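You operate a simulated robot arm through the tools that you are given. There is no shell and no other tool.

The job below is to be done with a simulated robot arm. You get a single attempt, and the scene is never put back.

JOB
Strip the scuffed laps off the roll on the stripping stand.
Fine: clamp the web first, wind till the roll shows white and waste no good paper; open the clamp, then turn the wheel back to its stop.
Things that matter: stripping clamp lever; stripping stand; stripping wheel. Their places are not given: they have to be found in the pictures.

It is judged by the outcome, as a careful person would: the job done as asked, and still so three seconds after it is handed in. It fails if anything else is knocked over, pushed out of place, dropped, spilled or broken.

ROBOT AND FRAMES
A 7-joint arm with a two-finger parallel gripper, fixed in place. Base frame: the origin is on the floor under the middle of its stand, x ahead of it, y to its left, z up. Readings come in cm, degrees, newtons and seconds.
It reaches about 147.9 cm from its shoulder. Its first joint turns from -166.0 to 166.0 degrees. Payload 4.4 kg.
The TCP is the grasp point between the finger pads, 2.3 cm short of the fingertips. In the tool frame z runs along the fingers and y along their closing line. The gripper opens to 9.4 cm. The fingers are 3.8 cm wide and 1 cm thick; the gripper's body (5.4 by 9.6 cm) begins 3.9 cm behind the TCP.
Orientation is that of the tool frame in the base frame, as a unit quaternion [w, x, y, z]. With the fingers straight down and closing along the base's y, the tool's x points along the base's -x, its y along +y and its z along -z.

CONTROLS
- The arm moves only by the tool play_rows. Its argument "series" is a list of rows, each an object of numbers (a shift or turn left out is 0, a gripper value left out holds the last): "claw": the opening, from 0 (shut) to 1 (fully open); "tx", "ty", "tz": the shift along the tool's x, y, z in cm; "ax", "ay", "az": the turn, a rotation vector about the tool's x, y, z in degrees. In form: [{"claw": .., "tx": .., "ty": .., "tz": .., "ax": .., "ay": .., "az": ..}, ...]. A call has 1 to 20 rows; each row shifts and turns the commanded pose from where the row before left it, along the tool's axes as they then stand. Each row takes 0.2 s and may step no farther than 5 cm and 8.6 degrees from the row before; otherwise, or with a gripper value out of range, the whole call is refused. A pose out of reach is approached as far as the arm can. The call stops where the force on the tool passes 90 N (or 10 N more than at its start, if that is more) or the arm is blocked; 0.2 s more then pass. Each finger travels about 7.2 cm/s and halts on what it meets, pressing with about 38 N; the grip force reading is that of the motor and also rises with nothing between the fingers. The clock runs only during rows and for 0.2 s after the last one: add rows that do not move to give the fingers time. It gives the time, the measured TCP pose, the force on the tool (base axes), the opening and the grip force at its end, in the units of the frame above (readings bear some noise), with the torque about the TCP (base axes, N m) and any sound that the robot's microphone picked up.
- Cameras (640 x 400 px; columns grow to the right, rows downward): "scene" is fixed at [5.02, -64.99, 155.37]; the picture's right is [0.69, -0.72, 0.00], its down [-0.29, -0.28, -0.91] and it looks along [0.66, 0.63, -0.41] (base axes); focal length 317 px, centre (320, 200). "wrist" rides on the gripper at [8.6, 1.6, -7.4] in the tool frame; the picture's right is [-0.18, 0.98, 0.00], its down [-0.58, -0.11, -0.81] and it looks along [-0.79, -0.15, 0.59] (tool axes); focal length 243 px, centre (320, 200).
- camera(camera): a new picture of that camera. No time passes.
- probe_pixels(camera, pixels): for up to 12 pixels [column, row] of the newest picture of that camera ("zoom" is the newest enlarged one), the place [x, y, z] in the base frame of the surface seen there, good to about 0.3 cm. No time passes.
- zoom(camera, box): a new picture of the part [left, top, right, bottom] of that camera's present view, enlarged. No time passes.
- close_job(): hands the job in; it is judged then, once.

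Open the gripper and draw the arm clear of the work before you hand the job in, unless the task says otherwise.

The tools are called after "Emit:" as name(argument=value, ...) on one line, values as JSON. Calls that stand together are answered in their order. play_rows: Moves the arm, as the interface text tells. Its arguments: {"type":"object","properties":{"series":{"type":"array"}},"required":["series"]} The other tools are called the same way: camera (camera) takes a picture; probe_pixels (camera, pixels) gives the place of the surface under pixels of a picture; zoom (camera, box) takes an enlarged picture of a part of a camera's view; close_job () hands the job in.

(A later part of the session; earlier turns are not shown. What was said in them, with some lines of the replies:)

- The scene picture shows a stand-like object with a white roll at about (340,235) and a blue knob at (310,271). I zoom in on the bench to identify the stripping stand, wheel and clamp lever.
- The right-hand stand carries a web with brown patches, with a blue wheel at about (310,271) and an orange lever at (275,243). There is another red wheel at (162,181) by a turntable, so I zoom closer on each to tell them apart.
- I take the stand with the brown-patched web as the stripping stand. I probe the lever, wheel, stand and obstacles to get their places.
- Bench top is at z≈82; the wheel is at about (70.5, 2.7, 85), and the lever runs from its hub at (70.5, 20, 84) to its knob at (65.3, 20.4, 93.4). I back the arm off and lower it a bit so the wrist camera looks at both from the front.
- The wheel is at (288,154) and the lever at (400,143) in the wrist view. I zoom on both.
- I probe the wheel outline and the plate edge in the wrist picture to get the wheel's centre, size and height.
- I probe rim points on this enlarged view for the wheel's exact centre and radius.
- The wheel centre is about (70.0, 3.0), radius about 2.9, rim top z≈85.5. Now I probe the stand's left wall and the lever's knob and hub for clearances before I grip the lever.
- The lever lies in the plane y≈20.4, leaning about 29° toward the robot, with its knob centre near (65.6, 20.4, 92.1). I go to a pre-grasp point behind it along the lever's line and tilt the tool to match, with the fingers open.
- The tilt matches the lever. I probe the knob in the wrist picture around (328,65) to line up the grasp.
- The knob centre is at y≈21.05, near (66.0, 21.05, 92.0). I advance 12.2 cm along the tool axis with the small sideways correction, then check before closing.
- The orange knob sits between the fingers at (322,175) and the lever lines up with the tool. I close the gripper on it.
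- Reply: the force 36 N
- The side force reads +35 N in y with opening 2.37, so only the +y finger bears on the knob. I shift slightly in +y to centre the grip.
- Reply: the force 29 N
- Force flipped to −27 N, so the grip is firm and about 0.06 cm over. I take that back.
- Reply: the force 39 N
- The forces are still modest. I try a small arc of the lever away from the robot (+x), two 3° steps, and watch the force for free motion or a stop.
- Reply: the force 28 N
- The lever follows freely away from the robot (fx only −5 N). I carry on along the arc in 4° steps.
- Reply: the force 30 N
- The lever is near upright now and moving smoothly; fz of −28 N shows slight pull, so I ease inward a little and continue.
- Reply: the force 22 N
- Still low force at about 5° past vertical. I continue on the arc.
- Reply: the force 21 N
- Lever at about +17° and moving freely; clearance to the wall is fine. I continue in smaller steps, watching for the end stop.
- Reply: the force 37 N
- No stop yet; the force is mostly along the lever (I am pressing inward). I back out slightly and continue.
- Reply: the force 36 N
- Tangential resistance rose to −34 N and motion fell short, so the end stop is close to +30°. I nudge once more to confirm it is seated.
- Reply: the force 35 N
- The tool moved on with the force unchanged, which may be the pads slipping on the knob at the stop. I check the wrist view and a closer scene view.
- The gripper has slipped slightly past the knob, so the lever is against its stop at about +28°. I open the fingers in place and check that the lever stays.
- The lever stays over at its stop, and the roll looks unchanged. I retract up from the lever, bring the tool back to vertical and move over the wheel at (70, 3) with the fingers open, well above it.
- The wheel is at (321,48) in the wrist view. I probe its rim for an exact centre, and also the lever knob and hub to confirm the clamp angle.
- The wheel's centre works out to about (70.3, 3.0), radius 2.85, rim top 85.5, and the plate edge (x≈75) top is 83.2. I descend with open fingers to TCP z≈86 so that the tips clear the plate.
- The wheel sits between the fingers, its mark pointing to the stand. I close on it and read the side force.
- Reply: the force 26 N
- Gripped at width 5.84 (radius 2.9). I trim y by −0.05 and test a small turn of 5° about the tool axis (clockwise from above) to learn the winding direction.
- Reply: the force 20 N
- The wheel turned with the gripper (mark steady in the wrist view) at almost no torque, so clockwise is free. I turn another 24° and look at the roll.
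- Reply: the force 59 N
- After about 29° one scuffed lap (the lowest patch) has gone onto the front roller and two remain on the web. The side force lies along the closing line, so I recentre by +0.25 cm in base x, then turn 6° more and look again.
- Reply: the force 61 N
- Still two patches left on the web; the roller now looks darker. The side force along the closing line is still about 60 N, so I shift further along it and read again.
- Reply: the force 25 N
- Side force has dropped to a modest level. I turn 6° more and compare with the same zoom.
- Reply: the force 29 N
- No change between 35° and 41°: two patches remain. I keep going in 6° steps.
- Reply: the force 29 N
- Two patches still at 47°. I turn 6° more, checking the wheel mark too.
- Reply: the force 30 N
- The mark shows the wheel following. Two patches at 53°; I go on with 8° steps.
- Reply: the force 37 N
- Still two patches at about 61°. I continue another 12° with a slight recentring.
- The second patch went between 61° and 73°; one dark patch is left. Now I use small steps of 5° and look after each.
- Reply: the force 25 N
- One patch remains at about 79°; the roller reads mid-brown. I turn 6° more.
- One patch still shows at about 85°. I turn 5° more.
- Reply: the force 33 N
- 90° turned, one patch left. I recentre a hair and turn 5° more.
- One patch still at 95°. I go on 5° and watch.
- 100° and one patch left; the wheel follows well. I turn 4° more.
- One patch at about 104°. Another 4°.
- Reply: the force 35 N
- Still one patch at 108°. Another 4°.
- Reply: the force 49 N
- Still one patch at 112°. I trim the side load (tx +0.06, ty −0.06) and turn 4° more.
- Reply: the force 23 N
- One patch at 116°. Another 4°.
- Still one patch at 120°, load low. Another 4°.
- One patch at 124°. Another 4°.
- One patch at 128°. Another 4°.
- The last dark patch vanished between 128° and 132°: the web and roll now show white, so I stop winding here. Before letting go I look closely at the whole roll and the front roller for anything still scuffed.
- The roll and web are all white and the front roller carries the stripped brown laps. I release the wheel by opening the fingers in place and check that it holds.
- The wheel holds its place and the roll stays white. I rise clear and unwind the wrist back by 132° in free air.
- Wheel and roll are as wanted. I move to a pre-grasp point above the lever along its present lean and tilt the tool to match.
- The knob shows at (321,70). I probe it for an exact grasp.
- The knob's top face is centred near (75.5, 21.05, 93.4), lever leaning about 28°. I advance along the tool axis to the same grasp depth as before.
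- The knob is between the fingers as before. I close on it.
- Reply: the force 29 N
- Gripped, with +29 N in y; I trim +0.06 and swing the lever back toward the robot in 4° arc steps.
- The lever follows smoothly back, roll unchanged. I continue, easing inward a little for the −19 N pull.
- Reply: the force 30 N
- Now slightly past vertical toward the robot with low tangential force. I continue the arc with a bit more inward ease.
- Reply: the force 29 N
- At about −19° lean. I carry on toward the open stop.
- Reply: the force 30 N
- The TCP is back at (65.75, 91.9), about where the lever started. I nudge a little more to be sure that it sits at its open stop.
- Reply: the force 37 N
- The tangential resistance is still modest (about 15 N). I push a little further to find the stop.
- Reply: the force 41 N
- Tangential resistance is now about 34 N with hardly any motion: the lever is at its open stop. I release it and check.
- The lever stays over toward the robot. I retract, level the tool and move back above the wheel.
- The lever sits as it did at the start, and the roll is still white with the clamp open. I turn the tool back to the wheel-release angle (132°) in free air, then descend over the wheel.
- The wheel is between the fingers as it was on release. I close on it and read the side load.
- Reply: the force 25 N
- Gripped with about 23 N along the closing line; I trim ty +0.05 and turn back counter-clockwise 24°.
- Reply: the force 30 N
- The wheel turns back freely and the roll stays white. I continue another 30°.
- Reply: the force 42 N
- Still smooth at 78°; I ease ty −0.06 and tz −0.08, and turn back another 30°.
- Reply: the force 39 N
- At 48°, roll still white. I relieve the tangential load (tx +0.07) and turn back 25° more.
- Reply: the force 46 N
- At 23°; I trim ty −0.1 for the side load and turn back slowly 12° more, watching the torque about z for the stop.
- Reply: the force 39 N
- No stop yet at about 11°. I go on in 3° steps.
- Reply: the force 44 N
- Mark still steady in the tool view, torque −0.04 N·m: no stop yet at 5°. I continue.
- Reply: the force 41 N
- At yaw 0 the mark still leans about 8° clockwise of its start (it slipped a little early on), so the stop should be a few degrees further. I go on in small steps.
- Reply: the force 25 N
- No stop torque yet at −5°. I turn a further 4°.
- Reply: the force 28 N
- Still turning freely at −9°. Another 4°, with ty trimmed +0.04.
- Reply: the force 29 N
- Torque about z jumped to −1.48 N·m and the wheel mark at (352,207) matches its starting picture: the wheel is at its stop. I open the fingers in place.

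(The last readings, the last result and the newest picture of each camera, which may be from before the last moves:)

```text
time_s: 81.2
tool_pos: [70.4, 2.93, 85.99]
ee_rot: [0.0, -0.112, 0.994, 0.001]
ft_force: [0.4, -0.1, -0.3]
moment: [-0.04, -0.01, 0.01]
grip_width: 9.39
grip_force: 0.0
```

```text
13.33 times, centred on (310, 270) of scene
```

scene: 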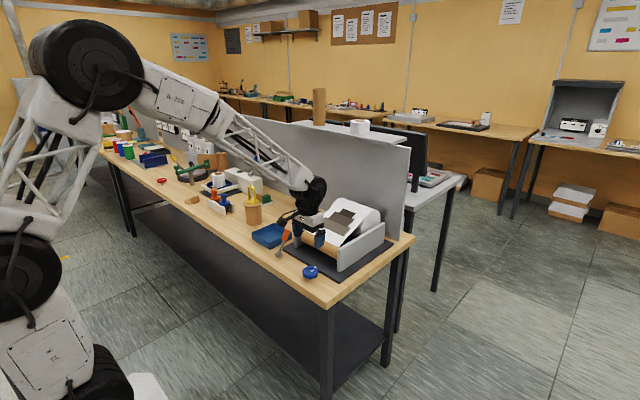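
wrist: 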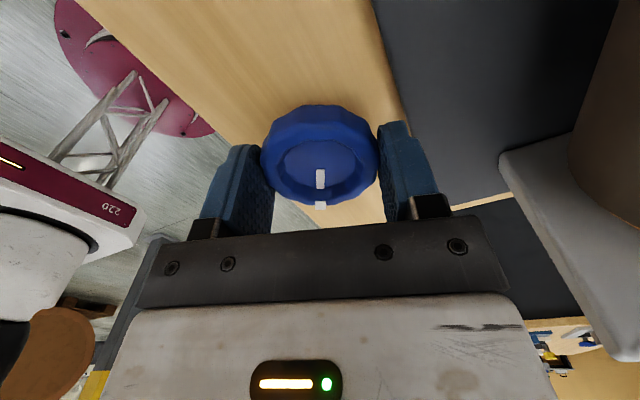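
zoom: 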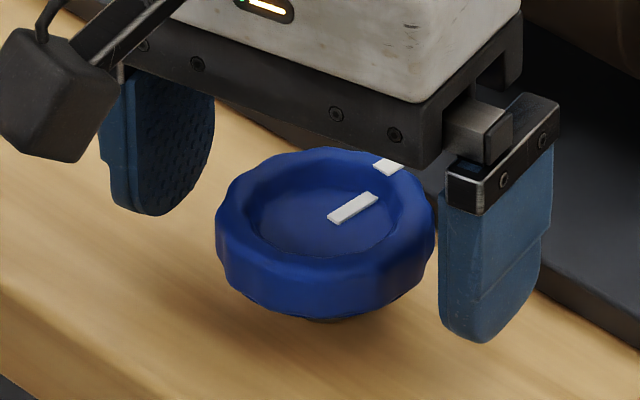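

The wheel sits at its stop exactly as at the start. I raise the arm clear and back it toward the robot.

Emit:
play_rows(series=[{"claw": 1, "tz": -3}, {"tz": -4}, {"tz": -4}, {"tz": -4}, {"tz": -4}, {"tz": -4}, {"tx": 4}, {"tx": 4}, {"tx": 4}, {"tx": 4}, {"tz": -4}, {"tx": 0}])

Emit:
camera(camera="scene")

Emit:
zoom(camera="scene", box=[240, 180, 420, 300])

```text
time_s: 83.8
tool_pos: [54.93, -0.73, 113.1]
ee_rot: [-0.001, -0.113, 0.994, 0.0]
ft_force: [0.5, -0.7, -0.7]
moment: [0.01, 0.04, -0.02]
grip_width: 9.38
grip_force: 0.1
```

```text
taken
```

scene: 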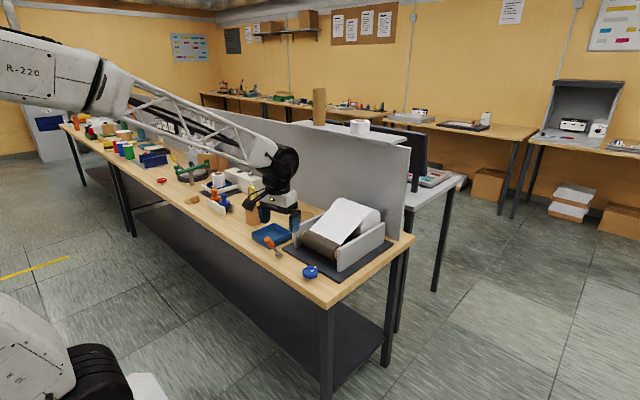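

```text
3.33 times, centred on (330, 240) of scene
```

zoom: 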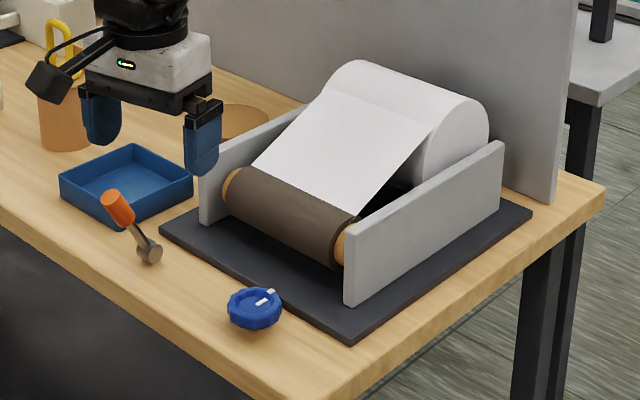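

The roll shows white, the lever is back in its open place at (117,207) of the zoom, the wheel mark is at its stop, and nothing else has moved. The gripper is open and clear, so I hand the job in.

Emit:
close_job()

```text
The job is handed in.
```

The scuffed laps are off the roll on the stripping stand, and the job is handed in. I don't know the judgement yet.

- **Clamp:** I swung the orange lever from its open stop to its far stop before winding. When the winding was done I swung it back to the open stop.
- **Winding:** I turned the blue wheel clockwise in small steps, checking the picture after each. The last scuffed patch disappeared between 128° and 132° of gripper turn. I stopped there, so any good paper wound off is at most about 4° of turn.
- **Wheel return:** With the clamp open, I turned the wheel back until it hit its stop. The torque jumped to about 1.5 N·m, and the mark matches its starting position.

In the last picture the roll and web are white and the stripped brown laps are on the front roller. Nothing else appears to have moved. The gripper is open and the arm is clear of the bench.

I took the right-hand stand with the brown-patched web as the stripping stand. I judged "shows white" only from what the cameras could see, so I did not check the back of the roll.
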